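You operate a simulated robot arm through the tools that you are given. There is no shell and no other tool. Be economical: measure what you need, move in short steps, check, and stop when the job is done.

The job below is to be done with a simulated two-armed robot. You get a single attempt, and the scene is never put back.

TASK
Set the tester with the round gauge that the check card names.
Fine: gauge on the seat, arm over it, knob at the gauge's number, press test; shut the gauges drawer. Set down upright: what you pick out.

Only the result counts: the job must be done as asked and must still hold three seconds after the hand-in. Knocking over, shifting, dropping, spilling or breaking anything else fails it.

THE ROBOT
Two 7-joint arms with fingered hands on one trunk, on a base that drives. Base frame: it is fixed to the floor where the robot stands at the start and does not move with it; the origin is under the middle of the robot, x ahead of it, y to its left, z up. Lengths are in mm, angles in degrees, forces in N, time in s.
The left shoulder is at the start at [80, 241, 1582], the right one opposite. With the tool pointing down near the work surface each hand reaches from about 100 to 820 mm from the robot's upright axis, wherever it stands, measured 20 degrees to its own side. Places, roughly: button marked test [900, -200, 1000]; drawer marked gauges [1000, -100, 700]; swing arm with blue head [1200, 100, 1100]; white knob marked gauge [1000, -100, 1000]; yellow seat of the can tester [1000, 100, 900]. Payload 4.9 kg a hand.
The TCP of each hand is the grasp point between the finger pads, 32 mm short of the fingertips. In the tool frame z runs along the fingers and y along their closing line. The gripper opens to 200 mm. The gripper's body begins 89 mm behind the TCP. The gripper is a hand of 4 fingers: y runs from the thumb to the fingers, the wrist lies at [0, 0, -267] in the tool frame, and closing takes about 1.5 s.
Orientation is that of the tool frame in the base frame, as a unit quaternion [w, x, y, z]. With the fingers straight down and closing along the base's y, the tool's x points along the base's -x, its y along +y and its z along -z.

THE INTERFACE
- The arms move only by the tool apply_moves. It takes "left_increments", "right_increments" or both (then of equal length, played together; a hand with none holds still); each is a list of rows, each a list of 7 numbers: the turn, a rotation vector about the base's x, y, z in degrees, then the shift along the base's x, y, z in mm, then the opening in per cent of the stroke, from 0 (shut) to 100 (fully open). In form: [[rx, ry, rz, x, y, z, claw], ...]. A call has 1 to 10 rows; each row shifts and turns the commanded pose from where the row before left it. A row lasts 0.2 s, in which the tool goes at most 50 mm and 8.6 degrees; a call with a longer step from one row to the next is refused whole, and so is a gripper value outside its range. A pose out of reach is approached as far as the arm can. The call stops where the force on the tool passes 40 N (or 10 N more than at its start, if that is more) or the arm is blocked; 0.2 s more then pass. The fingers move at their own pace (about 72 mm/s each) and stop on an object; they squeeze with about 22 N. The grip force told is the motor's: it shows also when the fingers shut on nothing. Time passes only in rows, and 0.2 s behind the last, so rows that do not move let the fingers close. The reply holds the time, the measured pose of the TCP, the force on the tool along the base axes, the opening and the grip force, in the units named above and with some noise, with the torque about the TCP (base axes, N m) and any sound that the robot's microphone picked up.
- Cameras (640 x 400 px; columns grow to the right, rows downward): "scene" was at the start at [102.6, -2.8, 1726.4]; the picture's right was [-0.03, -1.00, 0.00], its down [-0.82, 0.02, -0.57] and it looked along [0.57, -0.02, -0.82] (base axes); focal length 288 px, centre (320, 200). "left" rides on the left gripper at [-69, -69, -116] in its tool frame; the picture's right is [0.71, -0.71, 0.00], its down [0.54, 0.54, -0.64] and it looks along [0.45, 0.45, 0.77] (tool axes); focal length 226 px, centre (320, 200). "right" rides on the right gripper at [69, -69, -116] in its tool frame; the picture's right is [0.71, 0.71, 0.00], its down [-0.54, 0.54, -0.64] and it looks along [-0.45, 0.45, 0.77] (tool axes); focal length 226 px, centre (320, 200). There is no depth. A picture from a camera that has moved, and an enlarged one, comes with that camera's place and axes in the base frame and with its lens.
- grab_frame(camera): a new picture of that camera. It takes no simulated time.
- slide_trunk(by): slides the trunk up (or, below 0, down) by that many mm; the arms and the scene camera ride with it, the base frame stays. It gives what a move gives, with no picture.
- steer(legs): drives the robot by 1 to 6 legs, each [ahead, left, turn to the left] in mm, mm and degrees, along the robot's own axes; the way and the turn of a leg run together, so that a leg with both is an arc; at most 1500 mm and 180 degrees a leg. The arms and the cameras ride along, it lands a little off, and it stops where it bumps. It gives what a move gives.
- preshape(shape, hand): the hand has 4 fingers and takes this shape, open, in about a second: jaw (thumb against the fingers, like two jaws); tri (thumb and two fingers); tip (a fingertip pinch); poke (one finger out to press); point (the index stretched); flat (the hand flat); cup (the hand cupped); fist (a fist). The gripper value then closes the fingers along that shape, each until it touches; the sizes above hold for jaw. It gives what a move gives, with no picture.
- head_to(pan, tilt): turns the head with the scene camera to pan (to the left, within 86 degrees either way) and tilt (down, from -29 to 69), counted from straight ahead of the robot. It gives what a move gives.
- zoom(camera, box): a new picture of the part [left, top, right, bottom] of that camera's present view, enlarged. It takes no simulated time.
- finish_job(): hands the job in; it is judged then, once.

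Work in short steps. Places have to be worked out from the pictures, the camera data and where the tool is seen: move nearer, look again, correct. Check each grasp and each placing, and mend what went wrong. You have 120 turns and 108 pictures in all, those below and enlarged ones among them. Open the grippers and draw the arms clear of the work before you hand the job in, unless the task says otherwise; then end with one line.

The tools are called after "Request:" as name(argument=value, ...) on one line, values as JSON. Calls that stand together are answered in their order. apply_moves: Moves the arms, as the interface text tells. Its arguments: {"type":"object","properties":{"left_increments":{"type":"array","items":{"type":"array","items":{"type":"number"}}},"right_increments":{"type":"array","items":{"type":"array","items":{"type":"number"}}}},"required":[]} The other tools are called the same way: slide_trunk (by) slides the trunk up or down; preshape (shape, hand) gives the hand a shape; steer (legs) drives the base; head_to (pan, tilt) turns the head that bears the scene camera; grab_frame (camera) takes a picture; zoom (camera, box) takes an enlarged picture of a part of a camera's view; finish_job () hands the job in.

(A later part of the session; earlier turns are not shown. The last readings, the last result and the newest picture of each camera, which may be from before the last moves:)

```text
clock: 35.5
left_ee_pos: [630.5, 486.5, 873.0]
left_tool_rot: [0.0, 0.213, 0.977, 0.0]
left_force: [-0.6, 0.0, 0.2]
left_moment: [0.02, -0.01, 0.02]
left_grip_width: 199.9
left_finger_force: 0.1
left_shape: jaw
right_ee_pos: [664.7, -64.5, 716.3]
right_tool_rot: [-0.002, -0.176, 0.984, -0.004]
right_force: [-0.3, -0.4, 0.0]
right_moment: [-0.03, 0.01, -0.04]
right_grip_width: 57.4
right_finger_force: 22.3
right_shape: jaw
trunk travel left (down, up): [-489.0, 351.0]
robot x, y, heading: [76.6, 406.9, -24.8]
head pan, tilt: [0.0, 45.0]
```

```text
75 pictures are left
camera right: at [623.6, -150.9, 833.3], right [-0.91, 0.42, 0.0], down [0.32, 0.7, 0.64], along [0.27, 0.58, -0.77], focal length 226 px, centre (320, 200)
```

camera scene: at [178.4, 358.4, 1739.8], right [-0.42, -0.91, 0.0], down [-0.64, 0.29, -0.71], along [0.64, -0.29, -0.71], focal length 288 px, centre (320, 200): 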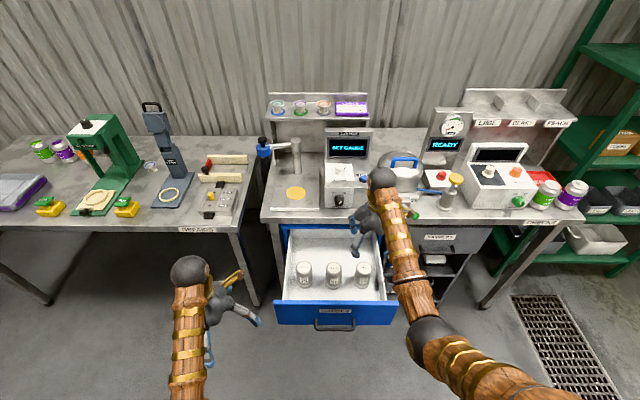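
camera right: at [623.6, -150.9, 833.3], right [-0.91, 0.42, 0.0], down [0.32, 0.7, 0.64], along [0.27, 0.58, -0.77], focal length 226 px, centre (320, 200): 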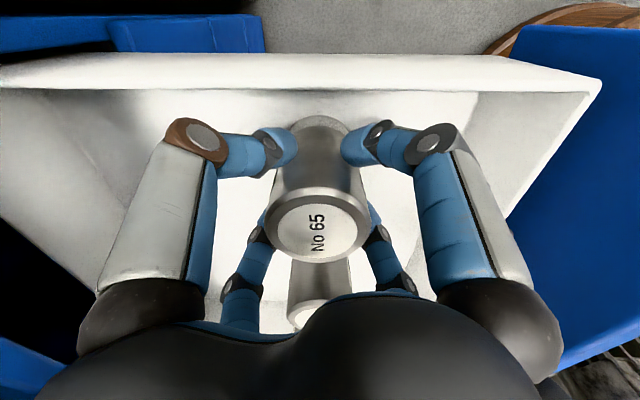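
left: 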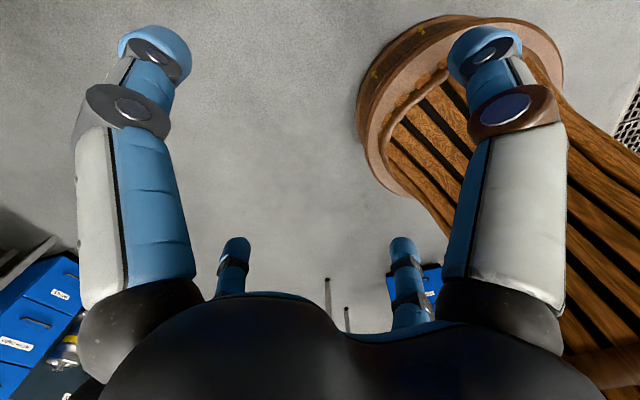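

Gauge 65 is held at width 57. I'll lift it straight up clear of the drawer and draw it back toward the robot.

Request:
apply_moves(right_increments=[[0, 0, 0, 0, 0, 30, 0], [0, 0, 0, 0, 0, 45, 0], [0, 0, 0, 0, 0, 45, 0], [0, 0, 0, 0, 0, 45, 0], [0, 0, 0, 0, 0, 45, 0], [0, 0, 0, 0, 0, 45, 0], [0, 0, 0, 0, 0, 45, 0], [0, 0, 0, 0, 0, 45, 0], [0, 0, 0, 0, 0, 40, 0]])

Request:
apply_moves(right_increments=[[0, 0, 0, -36, 17, 0, 0], [0, 0, 0, -36, 17, 0, 0], [0, 0, 0, -36, 17, 0, 0], [0, 0, 0, -36, 17, 0, 0], [0, 0, 0, -36, 17, 0, 0]])

Request:
grab_frame(camera="right")

Request:
grab_frame(camera="scene")

```text
clock: 37.5
left_ee_pos: [630.9, 487.6, 873.1]
left_tool_rot: [0.0, 0.213, 0.977, 0.001]
left_force: [0.5, 0.0, 0.4]
left_moment: [0.02, -0.01, -0.01]
left_grip_width: 200.0
left_finger_force: 0.0
left_shape: jaw
right_ee_pos: [664.2, -60.8, 1101.5]
right_tool_rot: [-0.003, -0.176, 0.984, -0.004]
right_force: [-0.6, -0.3, -3.2]
right_moment: [-0.08, 0.03, -0.01]
right_grip_width: 57.1
right_finger_force: 21.7
right_shape: jaw
trunk travel left (down, up): [-489.0, 351.0]
robot x, y, heading: [76.3, 405.9, -24.5]
head pan, tilt: [0.0, 45.0]
```

```text
clock: 38.7
left_ee_pos: [630.3, 487.4, 873.7]
left_tool_rot: [0.0, 0.213, 0.977, 0.0]
left_force: [0.0, -0.2, 0.5]
left_moment: [-0.03, -0.02, 0.02]
left_grip_width: 199.9
left_finger_force: 0.0
left_shape: jaw
right_ee_pos: [483.3, 23.1, 1101.1]
right_tool_rot: [-0.001, -0.176, 0.984, -0.003]
right_force: [-1.0, -0.4, -4.1]
right_moment: [-0.03, -0.02, -0.01]
right_grip_width: 56.9
right_finger_force: 22.0
right_shape: jaw
trunk travel left (down, up): [-489.0, 351.0]
robot x, y, heading: [77.6, 403.9, -24.5]
head pan, tilt: [0.0, 45.0]
```

```text
74 pictures are left
camera right: at [442.9, -64.9, 1218.7], right [-0.91, 0.42, 0.0], down [0.32, 0.7, 0.64], along [0.27, 0.58, -0.77], focal length 226 px, centre (320, 200)
```

right: 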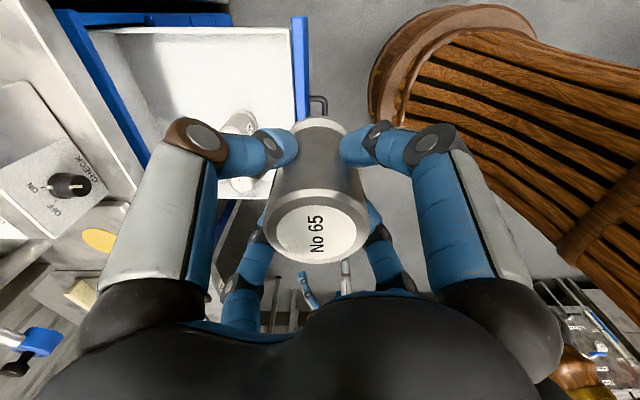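

```text
73 pictures are left
camera scene: at [176.3, 358.9, 1739.9], right [-0.42, -0.91, 0.0], down [-0.64, 0.29, -0.71], along [0.64, -0.29, -0.71], focal length 288 px, centre (320, 200)
```

scene: 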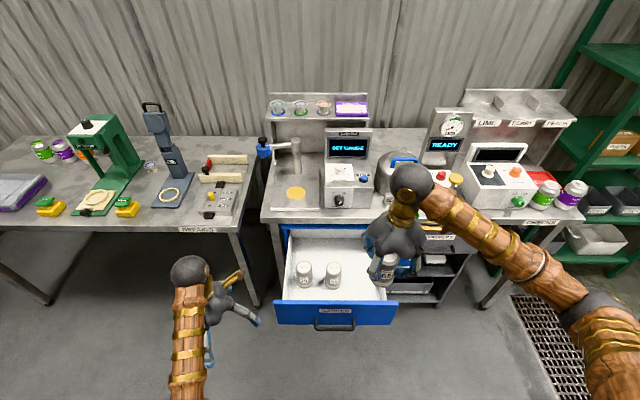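

The gauge is secure and upright. To shut the drawer I'll close the left hand and pitch it forward, at V≈440 clear of the handle; then lower the trunk and push.

Request:
apply_moves(left_increments=[[-3.56, -7.72, 0, -11.2, -24.2, 0, 0], [-3.56, -7.72, 0, -11.2, -24.2, 0, 0], [-3.56, -7.72, 0, -11.2, -24.2, 0, 0], [-3.56, -7.72, 0, -11.2, -24.2, 0, 0], [-3.56, -7.72, 0, -11.2, -24.2, 0, 0], [-3.56, -7.72, 0, -11.2, -24.2, 0, 0], [-3.56, -7.72, 0, -11.2, -24.2, 0, 0], [-3.56, -7.72, 0, -11.2, -24.2, 0, 0], [-3.56, -7.72, 0, -11.2, -24.2, 0, 0], [-3.56, -7.72, 0, -11.2, -24.2, 0, 0]])

Request:
slide_trunk(by=-175)

Request:
grab_frame(camera="scene")

Request:
grab_frame(camera="left")

```text
clock: 40.5
left_ee_pos: [595.8, 259.7, 930.7]
left_tool_rot: [0.568, 0.259, 0.766, -0.152]
left_force: [0.1, 0.2, -0.8]
left_moment: [-0.02, 0.02, -0.02]
left_grip_width: 0.0
left_finger_force: 13.3
left_shape: jaw
right_ee_pos: [496.5, 35.5, 1101.9]
right_tool_rot: [-0.01, -0.176, 0.984, -0.01]
right_force: [0.7, 0.1, -3.9]
right_moment: [-0.02, -0.03, 0.0]
right_grip_width: 57.0
right_finger_force: 22.5
right_shape: jaw
trunk travel left (down, up): [-489.0, 351.0]
robot x, y, heading: [79.5, 406.1, -24.9]
head pan, tilt: [0.0, 45.0]
stopped in row 8 (left hand): the arm was blocked; the commanded pose is now the measured one
```

```text
clock: 42.1
left_ee_pos: [589.6, 258.6, 776.7]
left_tool_rot: [0.575, 0.26, 0.76, -0.156]
left_force: [1.8, -0.6, -1.7]
left_moment: [-0.14, -0.16, 0.03]
left_grip_width: 0.2
left_finger_force: 22.1
left_shape: jaw
right_ee_pos: [492.1, 36.3, 941.4]
right_tool_rot: [-0.007, -0.177, 0.984, -0.012]
right_force: [-1.0, 0.3, -3.5]
right_moment: [-0.05, -0.02, -0.02]
right_grip_width: 56.9
right_finger_force: 22.4
right_shape: jaw
trunk travel left (down, up): [-329.0, 511.0]
robot x, y, heading: [78.1, 402.9, -24.5]
head pan, tilt: [0.0, 45.0]
stopped: the force on the tool passed its limit at 56 N (the readings are from after the stop); the commanded pose is now the measured one
```

```text
72 pictures are left
camera scene: at [189.8, 383.4, 1577.4], right [-0.42, -0.91, 0.02], down [-0.65, 0.28, -0.71], along [0.64, -0.31, -0.71], focal length 288 px, centre (320, 200)
```

scene: 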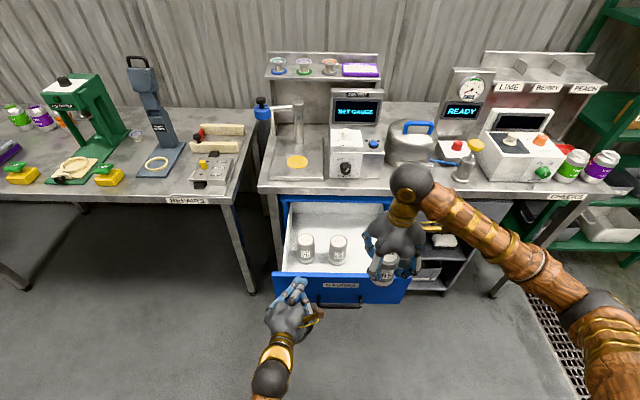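

```text
71 pictures are left
camera left: at [471.3, 248.5, 872.8], right [-0.55, -0.43, -0.72], down [-0.31, 0.9, -0.3], along [0.78, 0.06, -0.63], focal length 226 px, centre (320, 200)
```

left: 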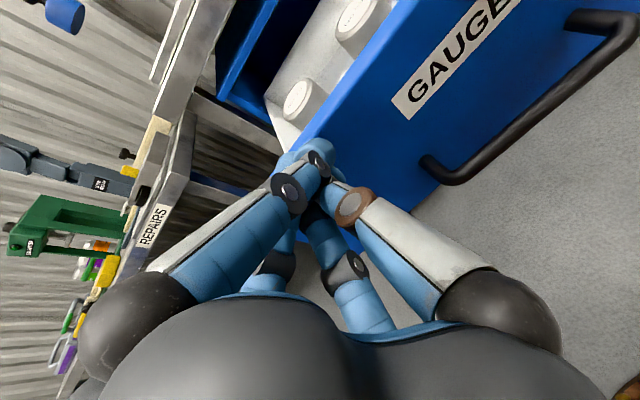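

The left arm got jammed near the torso, and the fingertips touched the drawer's top edge. I'll raise the trunk and back the robot off to give the arm room.

Request:
slide_trunk(by=60)

Request:
steer(legs=[[-250, 0, 0]])

Request:
grab_frame(camera="scene")

```text
clock: 43.1
left_ee_pos: [590.0, 258.7, 839.0]
left_tool_rot: [0.576, 0.259, 0.76, -0.156]
left_force: [0.2, -0.5, 0.3]
left_moment: [0.0, 0.01, 0.01]
left_grip_width: 0.0
left_finger_force: 22.1
left_shape: jaw
right_ee_pos: [490.8, 37.2, 1004.3]
right_tool_rot: [-0.008, -0.176, 0.984, -0.012]
right_force: [0.0, 0.2, -3.2]
right_moment: [-0.01, -0.03, 0.01]
right_grip_width: 57.1
right_finger_force: 22.2
right_shape: jaw
trunk travel left (down, up): [-389.0, 451.0]
robot x, y, heading: [75.9, 407.1, -24.5]
head pan, tilt: [0.0, 45.0]
```

```text
clock: 44.9
left_ee_pos: [363.2, 361.3, 836.9]
left_tool_rot: [0.573, 0.261, 0.76, -0.158]
left_force: [0.4, 0.6, -0.2]
left_moment: [-0.04, 0.03, -0.01]
left_grip_width: 0.0
left_finger_force: 21.8
left_shape: jaw
right_ee_pos: [266.3, 140.9, 1004.4]
right_tool_rot: [-0.008, -0.175, 0.984, -0.011]
right_force: [0.1, -0.1, -3.2]
right_moment: [-0.01, 0.03, -0.02]
right_grip_width: 57.3
right_finger_force: 22.1
right_shape: jaw
trunk travel left (down, up): [-389.0, 451.0]
robot x, y, heading: [-149.8, 510.1, -24.6]
head pan, tilt: [0.0, 45.0]
```

```text
70 pictures are left
camera scene: at [-35.4, 487.6, 1639.6], right [-0.42, -0.91, 0.02], down [-0.65, 0.28, -0.71], along [0.64, -0.31, -0.71], focal length 288 px, centre (320, 200)
```

scene: 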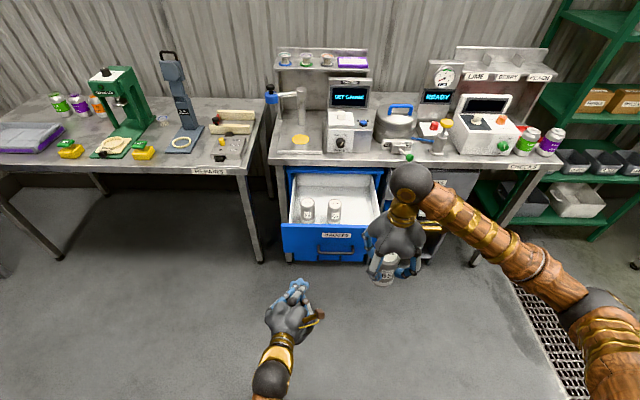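

Free now. I'll extend the left arm forward and level it, straightening its heading.

Request:
apply_moves(left_increments=[[0, 0, 0, 31, -14, 0, 0], [0, 0, 0, 31, -14, 0, 0], [-3.1, -6.8, 0, 31, -14, 0, 0], [-3.1, -6.8, 0, 31, -14, 0, 0], [0, 0, 8, 31, -14, 0, 0], [0, 0, 0, 0, 0, 0, 0]])

Request:
slide_trunk(by=-130)

Request:
grab_frame(camera="scene")

Request:
grab_frame(camera="left")

```text
clock: 46.3
left_ee_pos: [508.6, 282.1, 842.5]
left_tool_rot: [0.685, 0.201, 0.691, -0.111]
left_force: [1.6, 1.6, -0.1]
left_moment: [-0.01, 0.03, -0.25]
left_grip_width: 0.0
left_finger_force: 21.7
left_shape: jaw
right_ee_pos: [254.9, 128.6, 1002.1]
right_tool_rot: [0.0, -0.175, 0.985, -0.006]
right_force: [-0.7, 0.8, -1.9]
right_moment: [-0.11, -0.03, 0.01]
right_grip_width: 56.8
right_finger_force: 21.6
right_shape: jaw
trunk travel left (down, up): [-389.0, 451.0]
robot x, y, heading: [-152.9, 513.5, -24.7]
head pan, tilt: [0.0, 45.0]
```

```text
clock: 47.9
left_ee_pos: [512.5, 279.0, 708.7]
left_tool_rot: [0.684, 0.201, 0.692, -0.111]
left_force: [-0.4, -0.8, -0.4]
left_moment: [-0.02, 0.0, -0.01]
left_grip_width: 0.0
left_finger_force: 21.6
left_shape: jaw
right_ee_pos: [258.1, 125.9, 870.8]
right_tool_rot: [-0.001, -0.175, 0.985, -0.004]
right_force: [0.2, -0.7, -2.9]
right_moment: [-0.02, 0.02, 0.01]
right_grip_width: 56.9
right_finger_force: 22.1
right_shape: jaw
trunk travel left (down, up): [-259.0, 581.0]
robot x, y, heading: [-151.7, 505.0, -24.8]
head pan, tilt: [0.0, 45.0]
```

```text
69 pictures are left
camera scene: at [-48.7, 462.6, 1509.8], right [-0.42, -0.91, 0.0], down [-0.64, 0.3, -0.71], along [0.64, -0.3, -0.71], focal length 288 px, centre (320, 200)
```

scene: 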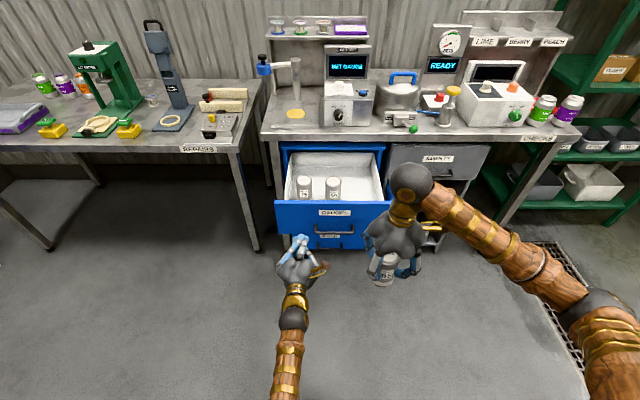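

```text
68 pictures are left
camera left: at [375.1, 258.7, 775.4], right [-0.29, -0.54, -0.79], down [-0.34, 0.83, -0.44], along [0.89, 0.14, -0.43], focal length 226 px, centre (320, 200)
```

left: 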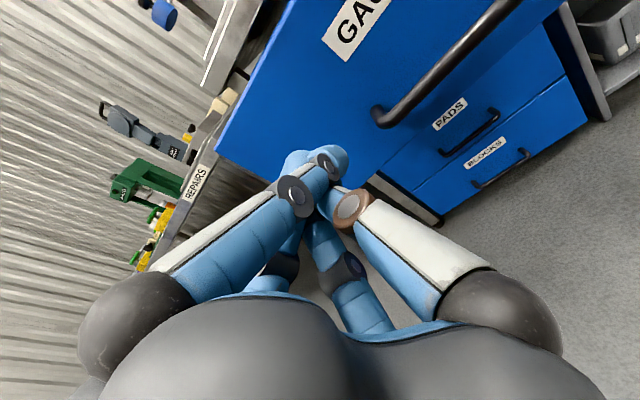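

The left fingertips face the drawer front at V≈468, Z≈709, about 95 mm short. I'll drive forward to push the drawer shut.

Request:
steer(legs=[[150, 0, 0], [150, 0, 0], [90, 0, 0]])

Request:
grab_frame(camera="scene")

```text
clock: 51.0
left_ee_pos: [865.2, 116.9, 709.0]
left_tool_rot: [0.683, 0.202, 0.692, -0.112]
left_force: [-0.1, 0.0, -0.1]
left_moment: [-0.05, -0.01, 0.0]
left_grip_width: 0.0
left_finger_force: 21.9
left_shape: jaw
right_ee_pos: [611.5, -37.7, 870.1]
right_tool_rot: [-0.003, -0.174, 0.985, -0.004]
right_force: [-0.1, -0.4, -3.1]
right_moment: [0.01, 0.05, 0.01]
right_grip_width: 57.0
right_finger_force: 22.0
right_shape: jaw
trunk travel left (down, up): [-259.0, 581.0]
robot x, y, heading: [201.4, 349.2, -24.6]
head pan, tilt: [0.0, 45.0]
```

```text
67 pictures are left
camera scene: at [305.5, 299.5, 1509.6], right [-0.42, -0.91, 0.0], down [-0.64, 0.3, -0.71], along [0.64, -0.3, -0.71], focal length 288 px, centre (320, 200)
```

scene: 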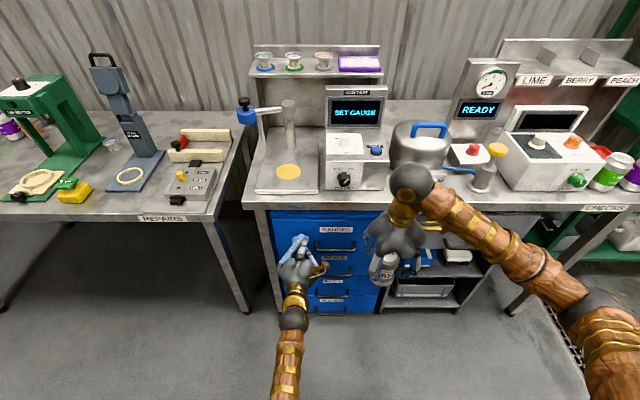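

It seems nearly shut; I'll zoom to check the gap.

Request:
zoom(camera="scene", box=[250, 195, 410, 295])

Request:
grab_frame(camera="left")

```text
4.00 times, centred on (330, 245) of scene
camera zoom: at [305.5, 299.5, 1509.6], right [-0.42, -0.91, 0.0], down [-0.64, 0.3, -0.71], along [0.64, -0.3, -0.71], focal length 1153 px, centre (280, 20)
```

zoom: 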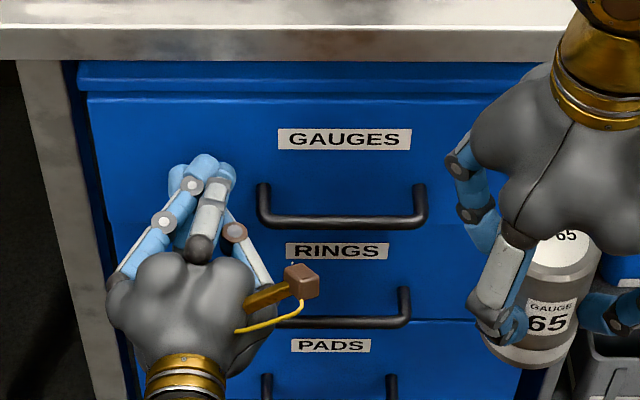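

```text
65 pictures are left
camera left: at [728.5, 95.7, 774.7], right [-0.29, -0.54, -0.79], down [-0.34, 0.83, -0.44], along [0.89, 0.14, -0.43], focal length 226 px, centre (320, 200)
```

left: 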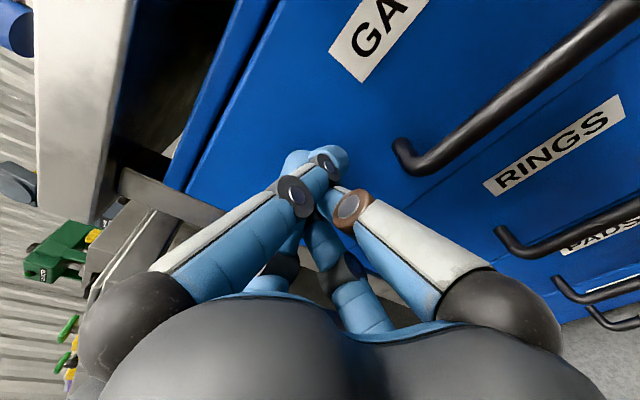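

Still slightly open, with no contact force. I'll push on with the arm until the end stop.

Request:
apply_moves(left_increments=[[0, 0, 0, 9.1, -4.2, 0, 0], [0, 0, 0, 9.1, -4.2, 0, 0], [0, 0, 0, 9.1, -4.2, 0, 0], [0, 0, 0, 9.1, -4.2, 0, 0], [0, 0, 0, 9.1, -4.2, 0, 0], [0, 0, 0, 9.1, -4.2, 0, 0], [0, 0, 0, 9.1, -4.2, 0, 0]])

Request:
grab_frame(camera="left")

Request:
zoom(camera="scene", box=[250, 195, 410, 295])

```text
clock: 51.6
left_ee_pos: [881.9, 108.2, 712.9]
left_tool_rot: [0.686, 0.2, 0.691, -0.111]
left_force: [-19.6, 12.0, 4.4]
left_moment: [-0.08, -0.08, -0.19]
left_grip_width: 0.2
left_finger_force: 22.7
left_shape: jaw
right_ee_pos: [610.7, -37.8, 870.6]
right_tool_rot: [-0.003, -0.174, 0.985, -0.004]
right_force: [0.5, -0.4, -2.5]
right_moment: [-0.01, 0.05, 0.0]
right_grip_width: 57.0
right_finger_force: 22.1
right_shape: jaw
trunk travel left (down, up): [-259.0, 581.0]
robot x, y, heading: [202.7, 351.9, -24.9]
head pan, tilt: [0.0, 45.0]
stopped in row 3 (left hand): the force on the tool passed its limit at 61 N (the readings are from after the stop); the commanded pose is now the measured one
```

```text
64 pictures are left
camera left: at [744.1, 87.5, 777.3], right [-0.29, -0.55, -0.79], down [-0.34, 0.83, -0.45], along [0.9, 0.13, -0.42], focal length 226 px, centre (320, 200)
```

left: 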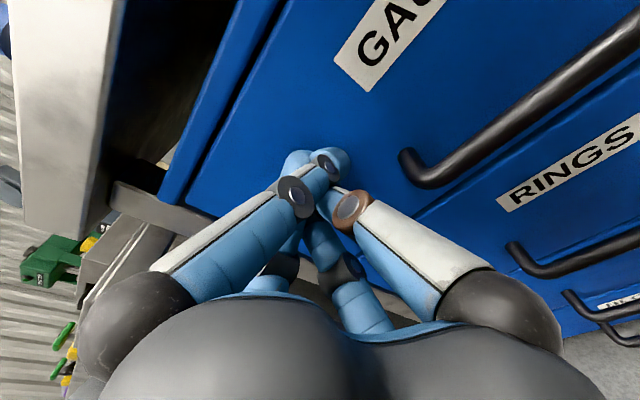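

```text
4.00 times, centred on (330, 245) of scene
camera zoom: at [302.5, 301.2, 1509.8], right [-0.42, -0.91, 0.0], down [-0.64, 0.3, -0.71], along [0.64, -0.3, -0.71], focal length 1153 px, centre (280, 20)
```

zoom: 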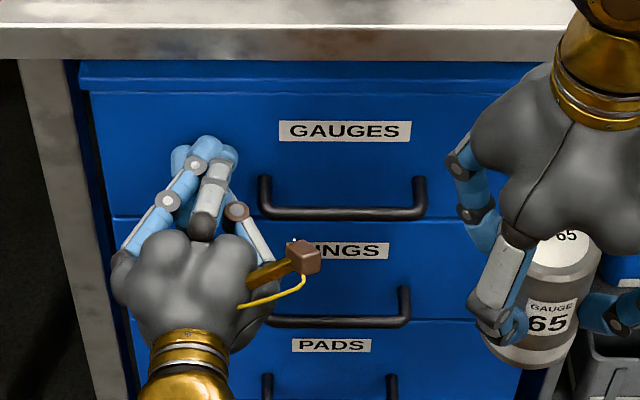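

The handle bar now projects at its original closed position (row 212 as predicted). One more gentle push to confirm it's at the stop, then retract.

Request:
apply_moves(left_increments=[[0, 0, 0, 6, -2.8, 0, 0], [0, 0, 0, 6, -2.8, 0, 0], [0, 0, 0, 6, -2.8, 0, 0]])

Request:
zoom(camera="left", box=[150, 0, 450, 188])

```text
clock: 51.9
left_ee_pos: [880.9, 107.4, 711.8]
left_tool_rot: [0.686, 0.199, 0.69, -0.112]
left_force: [-24.1, 14.5, 3.5]
left_moment: [-0.06, -0.02, -0.22]
left_grip_width: 0.0
left_finger_force: 22.2
left_shape: jaw
right_ee_pos: [609.5, -36.9, 870.7]
right_tool_rot: [-0.004, -0.175, 0.984, -0.004]
right_force: [0.8, 0.3, -3.3]
right_moment: [0.0, 0.06, -0.04]
right_grip_width: 57.0
right_finger_force: 21.9
right_shape: jaw
trunk travel left (down, up): [-259.0, 581.0]
robot x, y, heading: [199.9, 347.9, -24.5]
head pan, tilt: [0.0, 45.0]
stopped in row 1 (left hand): the force on the tool passed its limit at 46 N (the readings are from after the stop); the commanded pose is now the measured one
```

```text
2.13 times, centred on (300, 94) of left
camera zoom: at [744.2, 87.1, 778.1], right [-0.29, -0.55, -0.79], down [-0.34, 0.83, -0.45], along [0.9, 0.13, -0.42], focal length 481 px, centre (363, 426)
```

zoom: 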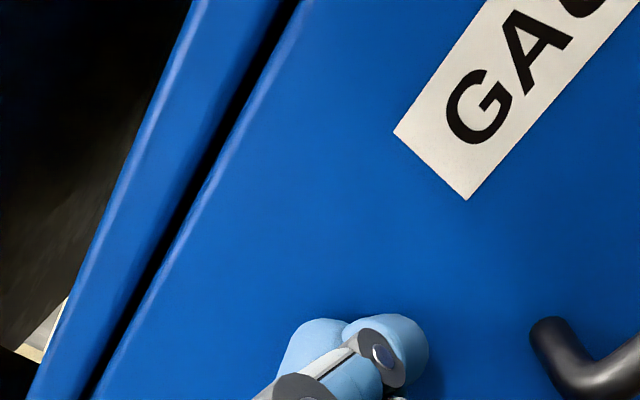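

The drawer is shut against its stop. I'll retract the left hand and turn it back down, clear of the bench.

Request:
apply_moves(left_increments=[[0, 0, 0, -36.3, 16.8, 0, 0], [0, 0, 0, -36.3, 16.8, 0, 0], [3.56, 7.72, 0, -16.4, 24.1, 0, 20], [3.56, 7.72, 0, -16.4, 24.1, 0, 20], [3.56, 7.72, 0, -16.4, 24.1, 0, 20], [3.56, 7.72, 0, -16.4, 24.1, 0, 20], [3.56, 7.72, 0, -16.4, 24.1, 0, 20], [3.56, 7.72, 0, -16.4, 24.1, 0, 20], [3.56, 7.72, 0, -16.4, 24.1, 0, 20], [3.56, 7.72, 0, -16.4, 24.1, 0, 20]])

Request:
slide_trunk(by=300)

Request:
grab_frame(camera="scene")

```text
clock: 52.9
left_ee_pos: [884.0, 205.8, 765.6]
left_tool_rot: [0.659, 0.251, 0.707, -0.055]
left_force: [-0.6, -0.3, -0.1]
left_moment: [0.02, -0.02, 0.08]
left_grip_width: 39.6
left_finger_force: 0.1
left_shape: jaw
right_ee_pos: [614.9, -39.0, 862.9]
right_tool_rot: [-0.006, -0.175, 0.985, -0.002]
right_force: [0.3, -1.1, -2.6]
right_moment: [0.08, 0.0, 0.04]
right_grip_width: 57.0
right_finger_force: 21.9
right_shape: jaw
trunk travel left (down, up): [-259.0, 581.0]
robot x, y, heading: [203.1, 351.8, -24.6]
head pan, tilt: [0.0, 45.0]
stopped in row 4 (left hand): the arm was blocked; the commanded pose is now the measured one
```

```text
clock: 55.9
left_ee_pos: [882.0, 205.7, 1067.2]
left_tool_rot: [0.658, 0.248, 0.708, -0.055]
left_force: [0.9, -0.7, 0.6]
left_moment: [-0.02, -0.02, -0.03]
left_grip_width: 39.9
left_finger_force: 0.2
left_shape: jaw
right_ee_pos: [618.4, -39.6, 1166.1]
right_tool_rot: [-0.007, -0.175, 0.984, -0.002]
right_force: [0.4, -0.2, -2.7]
right_moment: [0.01, 0.02, 0.0]
right_grip_width: 56.9
right_finger_force: 21.8
right_shape: jaw
trunk travel left (down, up): [-559.0, 281.0]
robot x, y, heading: [204.1, 349.0, -24.7]
head pan, tilt: [0.0, 45.0]
```

```text
61 pictures are left
camera scene: at [316.2, 295.7, 1809.2], right [-0.42, -0.91, 0.0], down [-0.65, 0.3, -0.7], along [0.64, -0.29, -0.71], focal length 288 px, centre (320, 200)
```

scene: 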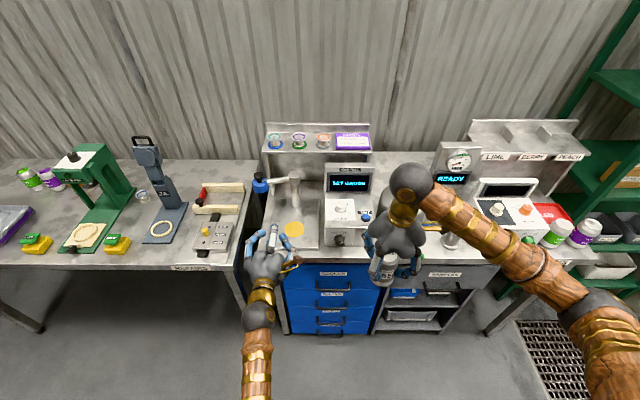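

The left elbow jams when folding, but the trunk lift put that hand safely at Z≈1067 in front of the tester. I'll zoom to locate the swing arm relative to it.

Request:
zoom(camera="scene", box=[230, 155, 390, 255])

Request:
grab_frame(camera="left")

```text
4.00 times, centred on (310, 205) of scene
camera zoom: at [316.2, 295.7, 1809.2], right [-0.42, -0.91, 0.0], down [-0.65, 0.3, -0.7], along [0.64, -0.29, -0.71], focal length 1153 px, centre (360, 180)
```

zoom: 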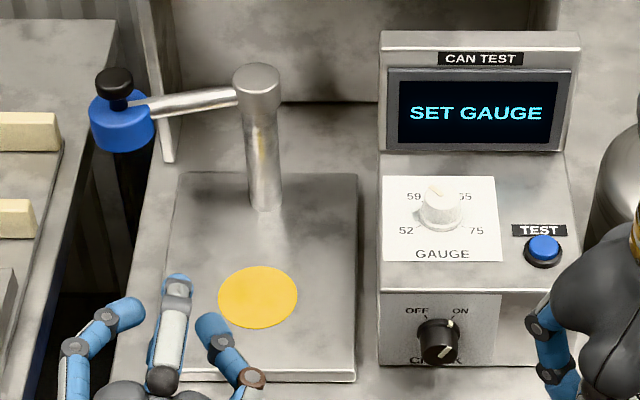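

```text
59 pictures are left
camera left: at [748.0, 172.1, 1131.8], right [-0.31, -0.42, -0.86], down [-0.36, 0.88, -0.3], along [0.88, 0.21, -0.42], focal length 226 px, centre (320, 200)
```

left: 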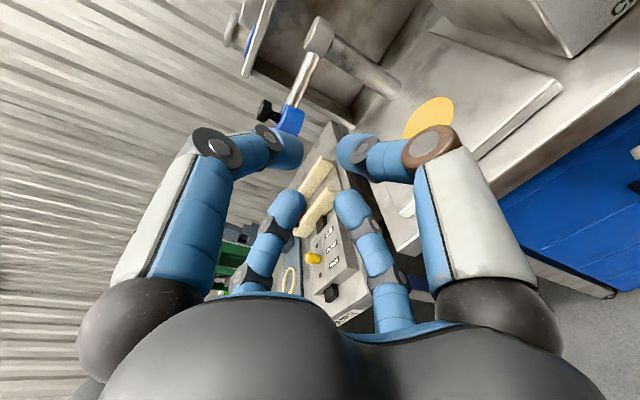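

Computed: post at (U 1038, V 502), seat (905, 504), arm head at about (1021, 640) with blue part Z 1024–1066, just above the gauge's top (~1020). First I'll put the gauge on the seat: shift the left hand outward, then drive forward and left.

Request:
apply_moves(left_increments=[[0, 0, 0, 10.5, 22.7, 0, 20], [0, 0, 0, 10.5, 22.7, 0, 20], [0, 0, 0, 10.5, 22.7, 0, 20], [0, 0, 0, 10.5, 22.7, 0, 20]])

Request:
steer(legs=[[0, 100, 0], [165, 0, 0]])

Request:
grab_frame(camera="scene")

```text
clock: 56.9
left_ee_pos: [918.8, 296.8, 1069.4]
left_tool_rot: [0.661, 0.249, 0.706, -0.056]
left_force: [0.0, 0.8, -0.4]
left_moment: [-0.03, 0.01, 0.01]
left_grip_width: 39.9
left_finger_force: 0.1
left_shape: jaw
right_ee_pos: [610.7, -37.7, 1170.2]
right_tool_rot: [-0.003, -0.175, 0.985, -0.004]
right_force: [-0.1, 0.8, -2.8]
right_moment: [-0.02, 0.07, 0.03]
right_grip_width: 57.1
right_finger_force: 22.4
right_shape: jaw
trunk travel left (down, up): [-559.0, 281.0]
robot x, y, heading: [202.6, 348.2, -24.8]
head pan, tilt: [0.0, 45.0]
```

```text
clock: 59.1
left_ee_pos: [1106.1, 322.5, 1072.4]
left_tool_rot: [0.662, 0.249, 0.705, -0.055]
left_force: [-0.6, -0.4, -0.4]
left_moment: [-0.01, 0.01, 0.0]
left_grip_width: 39.5
left_finger_force: 0.1
left_shape: jaw
right_ee_pos: [798.7, -13.5, 1171.4]
right_tool_rot: [-0.002, -0.175, 0.985, -0.005]
right_force: [-1.1, 0.5, -2.8]
right_moment: [-0.04, -0.02, -0.01]
right_grip_width: 57.1
right_finger_force: 22.0
right_shape: jaw
trunk travel left (down, up): [-559.0, 281.0]
robot x, y, heading: [388.1, 369.9, -24.6]
head pan, tilt: [0.0, 45.0]
```

```text
58 pictures are left
camera scene: at [490.6, 324.1, 1810.0], right [-0.42, -0.91, 0.0], down [-0.64, 0.29, -0.71], along [0.64, -0.29, -0.71], focal length 288 px, centre (320, 200)
```

scene: 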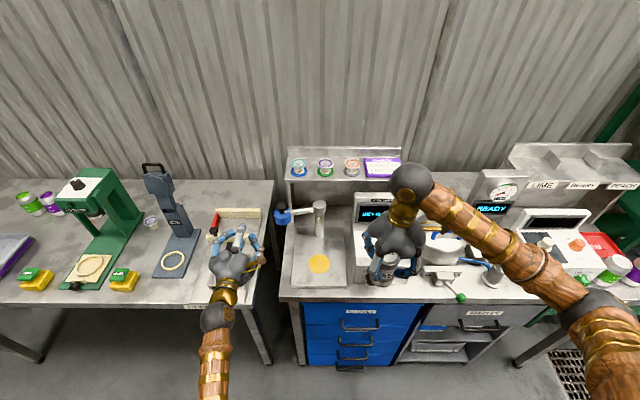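

Driven well. I'll zoom to refine the seat position.

Request:
zoom(camera="scene", box=[260, 185, 420, 285])

Request:
grab_frame(camera="right")

```text
4.00 times, centred on (340, 235) of scene
camera zoom: at [490.6, 324.1, 1810.0], right [-0.42, -0.91, 0.0], down [-0.64, 0.29, -0.71], along [0.64, -0.29, -0.71], focal length 1153 px, centre (240, 60)
```

zoom: 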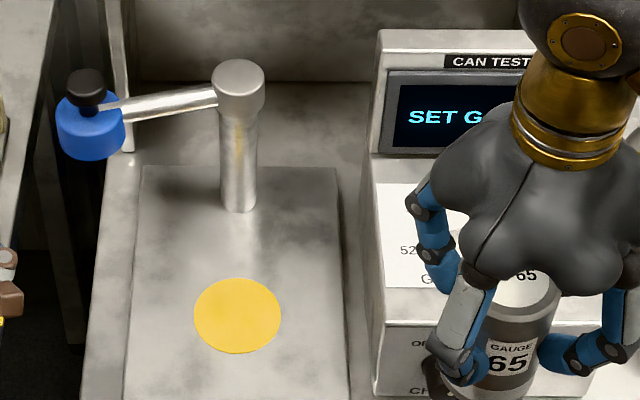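

```text
56 pictures are left
camera right: at [758.1, -100.5, 1289.2], right [-0.91, 0.42, 0.0], down [0.32, 0.7, 0.64], along [0.27, 0.58, -0.77], focal length 226 px, centre (320, 200)
```

right: 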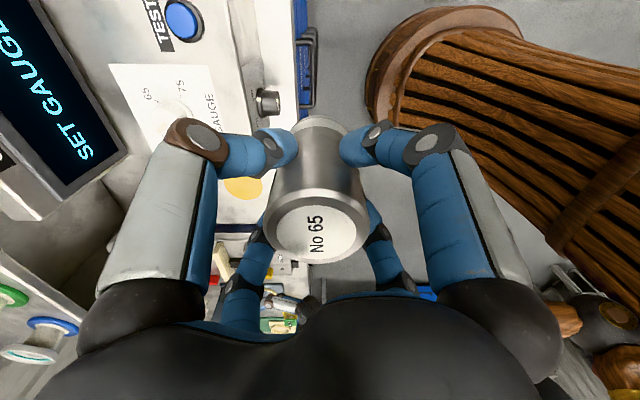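

Seat is at V≈503, U≈885–895. I'll carry the gauge over it at a safe height first.

Request:
apply_moves(right_increments=[[0, 0, 0, 22.1, 9.6, 0, 0], [0, 0, 0, 22.1, 9.6, 0, 0], [0, 0, 0, 22.1, 9.6, 0, 0], [0, 0, 0, 22.1, 9.6, 0, 0], [0, 0, 0, 22.1, 9.6, 0, 0], [0, 0, 0, 22.1, 9.6, 0, 0], [0, 0, 0, 22.1, 9.6, 0, 0], [0, 0, 0, 22.1, 9.6, 0, 0], [0, 0, 0, 22.1, 9.6, 0, 0], [0, 0, 0, 22.1, 9.6, 0, 0]])

Request:
apply_moves(right_increments=[[0, 0, 0, 0, 0, -30, 0], [0, 0, 0, 0, 0, -30, 0], [0, 0, 0, 0, 0, -30, 0], [0, 0, 0, 0, 0, 0, 0]])

Request:
zoom(camera="scene", box=[240, 185, 400, 285])

Request:
grab_frame(camera="right")

```text
clock: 61.3
left_ee_pos: [1110.4, 322.6, 1069.7]
left_tool_rot: [0.66, 0.248, 0.707, -0.055]
left_force: [-0.4, -0.2, -0.7]
left_moment: [-0.01, 0.0, 0.0]
left_grip_width: 40.2
left_finger_force: 0.0
left_shape: jaw
right_ee_pos: [1024.5, 81.4, 1169.8]
right_tool_rot: [-0.004, -0.175, 0.985, -0.004]
right_force: [-0.4, 0.2, -3.1]
right_moment: [-0.02, 0.04, 0.02]
right_grip_width: 57.0
right_finger_force: 22.3
right_shape: jaw
trunk travel left (down, up): [-559.0, 281.0]
robot x, y, heading: [391.9, 373.9, -24.5]
head pan, tilt: [0.0, 45.0]
```

```text
clock: 62.3
left_ee_pos: [1109.2, 321.7, 1070.8]
left_tool_rot: [0.661, 0.247, 0.707, -0.054]
left_force: [-0.2, 0.6, 0.4]
left_moment: [-0.02, 0.01, -0.01]
left_grip_width: 39.9
left_finger_force: 0.0
left_shape: jaw
right_ee_pos: [1022.6, 82.7, 1080.8]
right_tool_rot: [-0.003, -0.175, 0.985, -0.004]
right_force: [0.5, 0.1, -2.0]
right_moment: [0.01, 0.0, 0.01]
right_grip_width: 56.9
right_finger_force: 22.0
right_shape: jaw
trunk travel left (down, up): [-559.0, 281.0]
robot x, y, heading: [390.1, 371.4, -24.7]
head pan, tilt: [0.0, 45.0]
```

```text
4.00 times, centred on (320, 235) of scene
camera zoom: at [494.9, 322.9, 1809.7], right [-0.42, -0.91, 0.0], down [-0.64, 0.29, -0.71], along [0.64, -0.29, -0.71], focal length 1153 px, centre (320, 60)
```

zoom: 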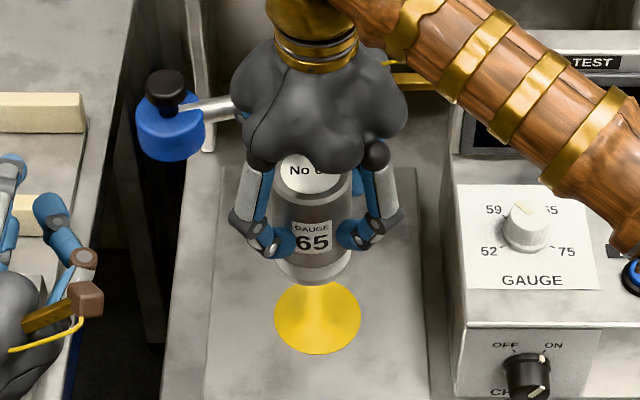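

```text
54 pictures are left
camera right: at [981.9, -4.8, 1197.6], right [-0.91, 0.42, 0.0], down [0.32, 0.7, 0.64], along [0.27, 0.58, -0.77], focal length 226 px, centre (320, 200)
```

right: 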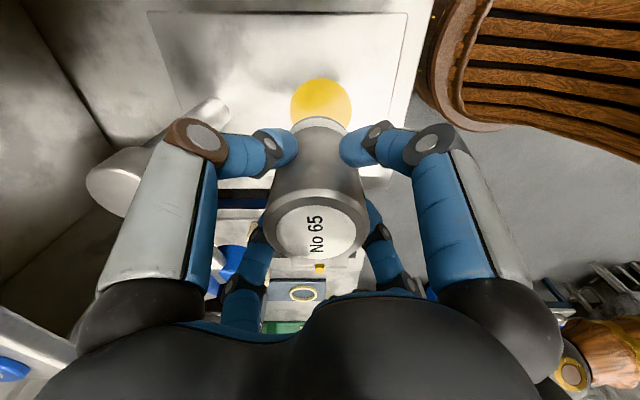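

The seat in both cameras sits at about (U 893, V 502), and the gauge is at U 894, V 504. I'll descend 70 mm with a 2 mm trim and look again.

Request:
apply_moves(right_increments=[[0, 0, 0, -0.8, -1.8, -25, 0], [0, 0, 0, 0, 0, -25, 0], [0, 0, 0, 0, 0, -20, 0], [0, 0, 0, 0, 0, 0, 0]])

Request:
zoom(camera="scene", box=[280, 205, 376, 265])

Request:
grab_frame(camera="right")

```text
clock: 63.3
left_ee_pos: [1109.5, 320.4, 1070.2]
left_tool_rot: [0.661, 0.248, 0.706, -0.055]
left_force: [-0.3, -1.0, -0.9]
left_moment: [0.01, 0.0, -0.03]
left_grip_width: 40.0
left_finger_force: 0.1
left_shape: jaw
right_ee_pos: [1020.5, 80.1, 1009.8]
right_tool_rot: [-0.003, -0.176, 0.984, -0.004]
right_force: [-0.2, 0.6, -3.2]
right_moment: [-0.01, -0.01, -0.01]
right_grip_width: 57.0
right_finger_force: 22.0
right_shape: jaw
trunk travel left (down, up): [-559.0, 281.0]
robot x, y, heading: [394.0, 368.7, -24.7]
head pan, tilt: [0.0, 45.0]
```

```text
6.67 times, centred on (328, 235) of scene
camera zoom: at [494.8, 322.8, 1809.7], right [-0.42, -0.91, 0.0], down [-0.64, 0.29, -0.71], along [0.64, -0.29, -0.71], focal length 1922 px, centre (267, -33)
```

zoom: 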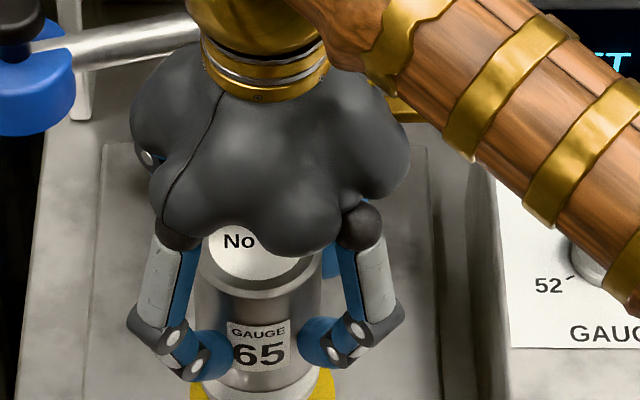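

```text
52 pictures are left
camera right: at [980.4, -6.8, 1127.5], right [-0.91, 0.42, 0.0], down [0.32, 0.7, 0.64], along [0.27, 0.58, -0.77], focal length 226 px, centre (320, 200)
```

right: 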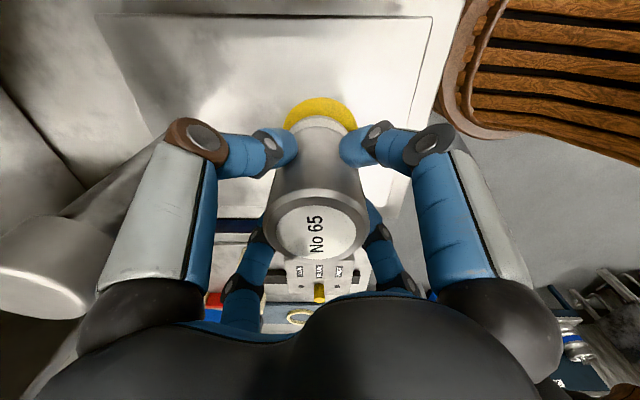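

Nearly concentric. I'll descend in 3 mm steps to find contact.

Request:
apply_moves(right_increments=[[0, 0, 0, 0, 0, -3, 0], [0, 0, 0, 0, 0, -3, 0], [0, 0, 0, 0, 0, -3, 0], [0, 0, 0, 0, 0, 0, 0]])

Request:
zoom(camera="scene", box=[280, 215, 376, 275])

```text
clock: 64.3
left_ee_pos: [1108.9, 322.7, 1070.2]
left_tool_rot: [0.66, 0.249, 0.706, -0.055]
left_force: [0.0, -0.7, 0.0]
left_moment: [0.02, -0.03, 0.01]
left_grip_width: 40.0
left_finger_force: 0.0
left_shape: jaw
right_ee_pos: [1021.5, 81.5, 1000.7]
right_tool_rot: [-0.002, -0.175, 0.984, -0.004]
right_force: [-0.8, -0.6, -3.5]
right_moment: [-0.02, 0.03, 0.02]
right_grip_width: 56.9
right_finger_force: 22.2
right_shape: jaw
trunk travel left (down, up): [-559.0, 281.0]
robot x, y, heading: [392.4, 370.7, -24.9]
head pan, tilt: [0.0, 45.0]
```

```text
6.67 times, centred on (328, 245) of scene
camera zoom: at [495.0, 323.0, 1809.6], right [-0.42, -0.91, 0.0], down [-0.64, 0.29, -0.71], along [0.64, -0.29, -0.71], focal length 1922 px, centre (267, -100)
```

zoom: 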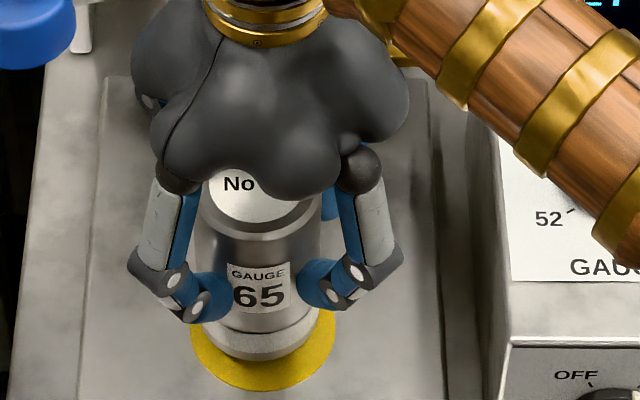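

Gauge is centred left-right; a rough estimate leaves up to ~20 mm to go. Continuing down in small steps.

Request:
apply_moves(right_increments=[[0, 0, 0, 0, 0, -3, 0], [0, 0, 0, 0, 0, -3, 0], [0, 0, 0, 0, 0, -2, 0], [0, 0, 0, 0, 0, 0, 0]])

Request:
zoom(camera="scene", box=[280, 215, 376, 275])

```text
clock: 65.3
left_ee_pos: [1108.7, 320.8, 1070.4]
left_tool_rot: [0.661, 0.247, 0.706, -0.055]
left_force: [-1.0, 0.2, -0.4]
left_moment: [0.02, 0.03, 0.01]
left_grip_width: 39.8
left_finger_force: 0.1
left_shape: jaw
right_ee_pos: [1021.6, 79.9, 993.0]
right_tool_rot: [-0.002, -0.176, 0.984, -0.003]
right_force: [-0.1, 0.1, -2.4]
right_moment: [-0.01, 0.0, 0.01]
right_grip_width: 57.1
right_finger_force: 22.0
right_shape: jaw
trunk travel left (down, up): [-559.0, 281.0]
robot x, y, heading: [390.2, 371.9, -24.5]
head pan, tilt: [0.0, 45.0]
```

```text
6.67 times, centred on (328, 245) of scene
camera zoom: at [495.0, 323.0, 1809.6], right [-0.42, -0.91, 0.0], down [-0.64, 0.29, -0.71], along [0.64, -0.29, -0.71], focal length 1922 px, centre (267, -100)
```

zoom: 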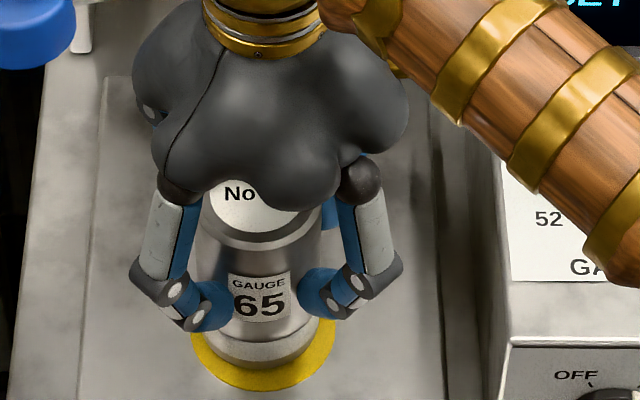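

No contact yet; continuing down in 2 mm steps.

Request:
apply_moves(right_increments=[[0, 0, 0, 0, 0, -2, 0], [0, 0, 0, 0, 0, -2, 0], [0, 0, 0, 0, 0, -2, 0], [0, 0, 0, 0, 0, -2, 0], [0, 0, 0, 0, 0, 0, 0]])

Request:
zoom(camera="scene", box=[280, 215, 376, 275])

```text
clock: 66.5
left_ee_pos: [1105.5, 322.0, 1073.3]
left_tool_rot: [0.662, 0.247, 0.706, -0.054]
left_force: [-0.7, -0.4, -0.4]
left_moment: [-0.02, 0.0, 0.02]
left_grip_width: 39.7
left_finger_force: 0.0
left_shape: jaw
right_ee_pos: [1021.1, 80.8, 988.2]
right_tool_rot: [-0.001, -0.175, 0.985, -0.006]
right_force: [2.1, -1.8, 32.6]
right_moment: [0.0, -0.27, 0.03]
right_grip_width: 57.9
right_finger_force: 22.0
right_shape: jaw
trunk travel left (down, up): [-559.0, 281.0]
robot x, y, heading: [391.0, 370.2, -24.6]
head pan, tilt: [0.0, 45.0]
```

```text
6.67 times, centred on (328, 245) of scene
camera zoom: at [491.1, 324.5, 1810.3], right [-0.42, -0.91, 0.0], down [-0.64, 0.29, -0.71], along [0.64, -0.29, -0.71], focal length 1922 px, centre (267, -100)
```

zoom: 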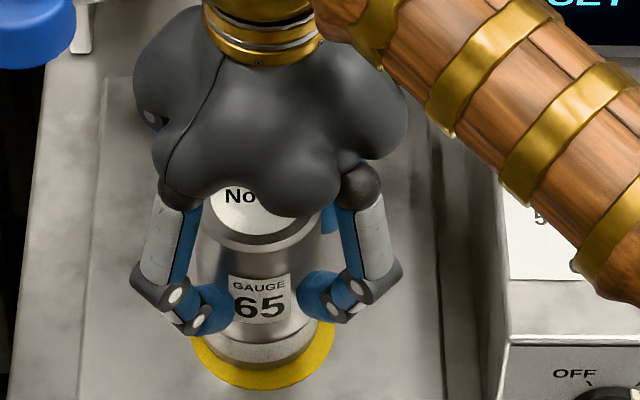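

Contact at TCP Z≈988, and the gauge sits ~4–5 mm too far back on the seat. I'll lift slightly, shift 4 mm toward the robot and set down again gently.

Request:
apply_moves(right_increments=[[0, 0, 0, 0, 0, 6, 0], [0, 0, 0, -4, 0.8, 0, 0], [0, 0, 0, 0, 0, -2, 0], [0, 0, 0, 0, 0, -1, 0], [0, 0, 0, 0, 0, 0, 0]])

Request:
zoom(camera="scene", box=[280, 215, 376, 275])

```text
clock: 67.7
left_ee_pos: [1107.1, 321.9, 1070.7]
left_tool_rot: [0.661, 0.247, 0.706, -0.054]
left_force: [-0.4, 0.6, 0.7]
left_moment: [0.04, 0.03, -0.01]
left_grip_width: 40.0
left_finger_force: 0.1
left_shape: jaw
right_ee_pos: [1015.5, 82.4, 989.2]
right_tool_rot: [-0.001, -0.176, 0.984, -0.004]
right_force: [-0.5, 0.3, 16.4]
right_moment: [0.01, -0.25, -0.02]
right_grip_width: 57.9
right_finger_force: 21.8
right_shape: jaw
trunk travel left (down, up): [-559.0, 281.0]
robot x, y, heading: [387.2, 370.4, -24.5]
head pan, tilt: [0.0, 45.0]
```

```text
6.67 times, centred on (328, 245) of scene
camera zoom: at [492.6, 324.1, 1809.9], right [-0.42, -0.91, 0.0], down [-0.64, 0.29, -0.71], along [0.64, -0.29, -0.71], focal length 1922 px, centre (267, -100)
```

zoom: 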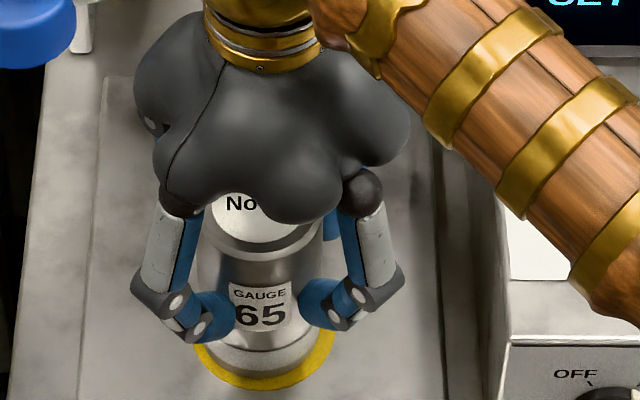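

Concentric now (gap matches). Release and rise straight up.

Request:
apply_moves(right_increments=[[0, 0, 0, 0, 0, 1, 35], [0, 0, 0, 0, 0, 0, 47], [0, 0, 0, 0, 0, 0, 47], [0, 0, 0, 0, 0, 0, 47], [0, 0, 0, 0, 0, 0, 47]])

Request:
grab_frame(camera="right")

Request:
zoom(camera="scene", box=[280, 215, 376, 275])

```text
clock: 68.9
left_ee_pos: [1108.8, 320.5, 1071.0]
left_tool_rot: [0.66, 0.248, 0.706, -0.054]
left_force: [-0.2, -0.6, -0.1]
left_moment: [0.0, 0.01, -0.01]
left_grip_width: 39.9
left_finger_force: 0.0
left_shape: jaw
right_ee_pos: [1018.4, 81.7, 989.4]
right_tool_rot: [-0.002, -0.175, 0.984, -0.003]
right_force: [-0.5, 0.5, 0.5]
right_moment: [0.0, 0.01, 0.0]
right_grip_width: 93.7
right_finger_force: 0.1
right_shape: jaw
trunk travel left (down, up): [-559.0, 281.0]
robot x, y, heading: [389.2, 370.3, -24.5]
head pan, tilt: [0.0, 45.0]
```

```text
47 pictures are left
camera right: at [977.3, -6.4, 1106.7], right [-0.91, 0.42, 0.0], down [0.32, 0.7, 0.64], along [0.27, 0.58, -0.77], focal length 226 px, centre (320, 200)
```

right: 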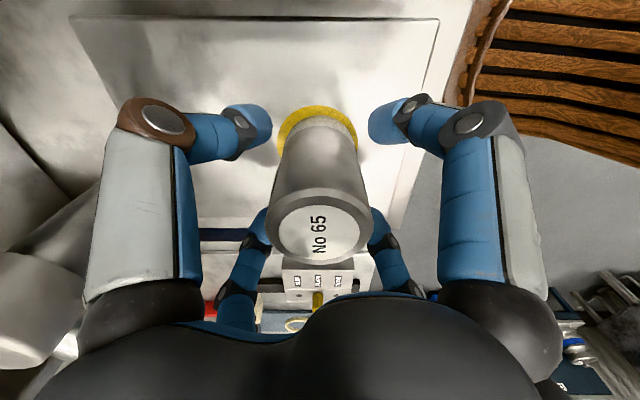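

```text
6.67 times, centred on (328, 245) of scene
camera zoom: at [494.8, 322.9, 1809.6], right [-0.42, -0.91, 0.0], down [-0.64, 0.29, -0.71], along [0.64, -0.29, -0.71], focal length 1922 px, centre (267, -100)
```

zoom: 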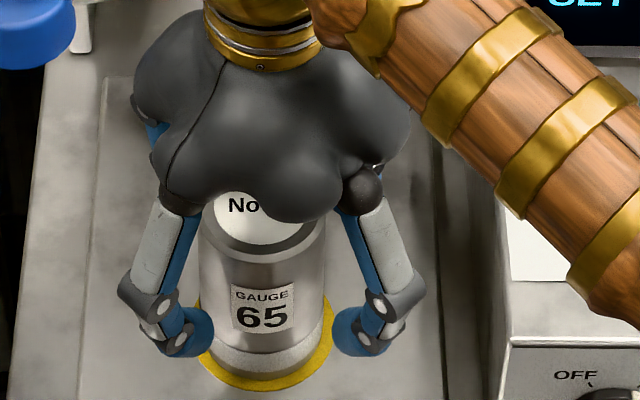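

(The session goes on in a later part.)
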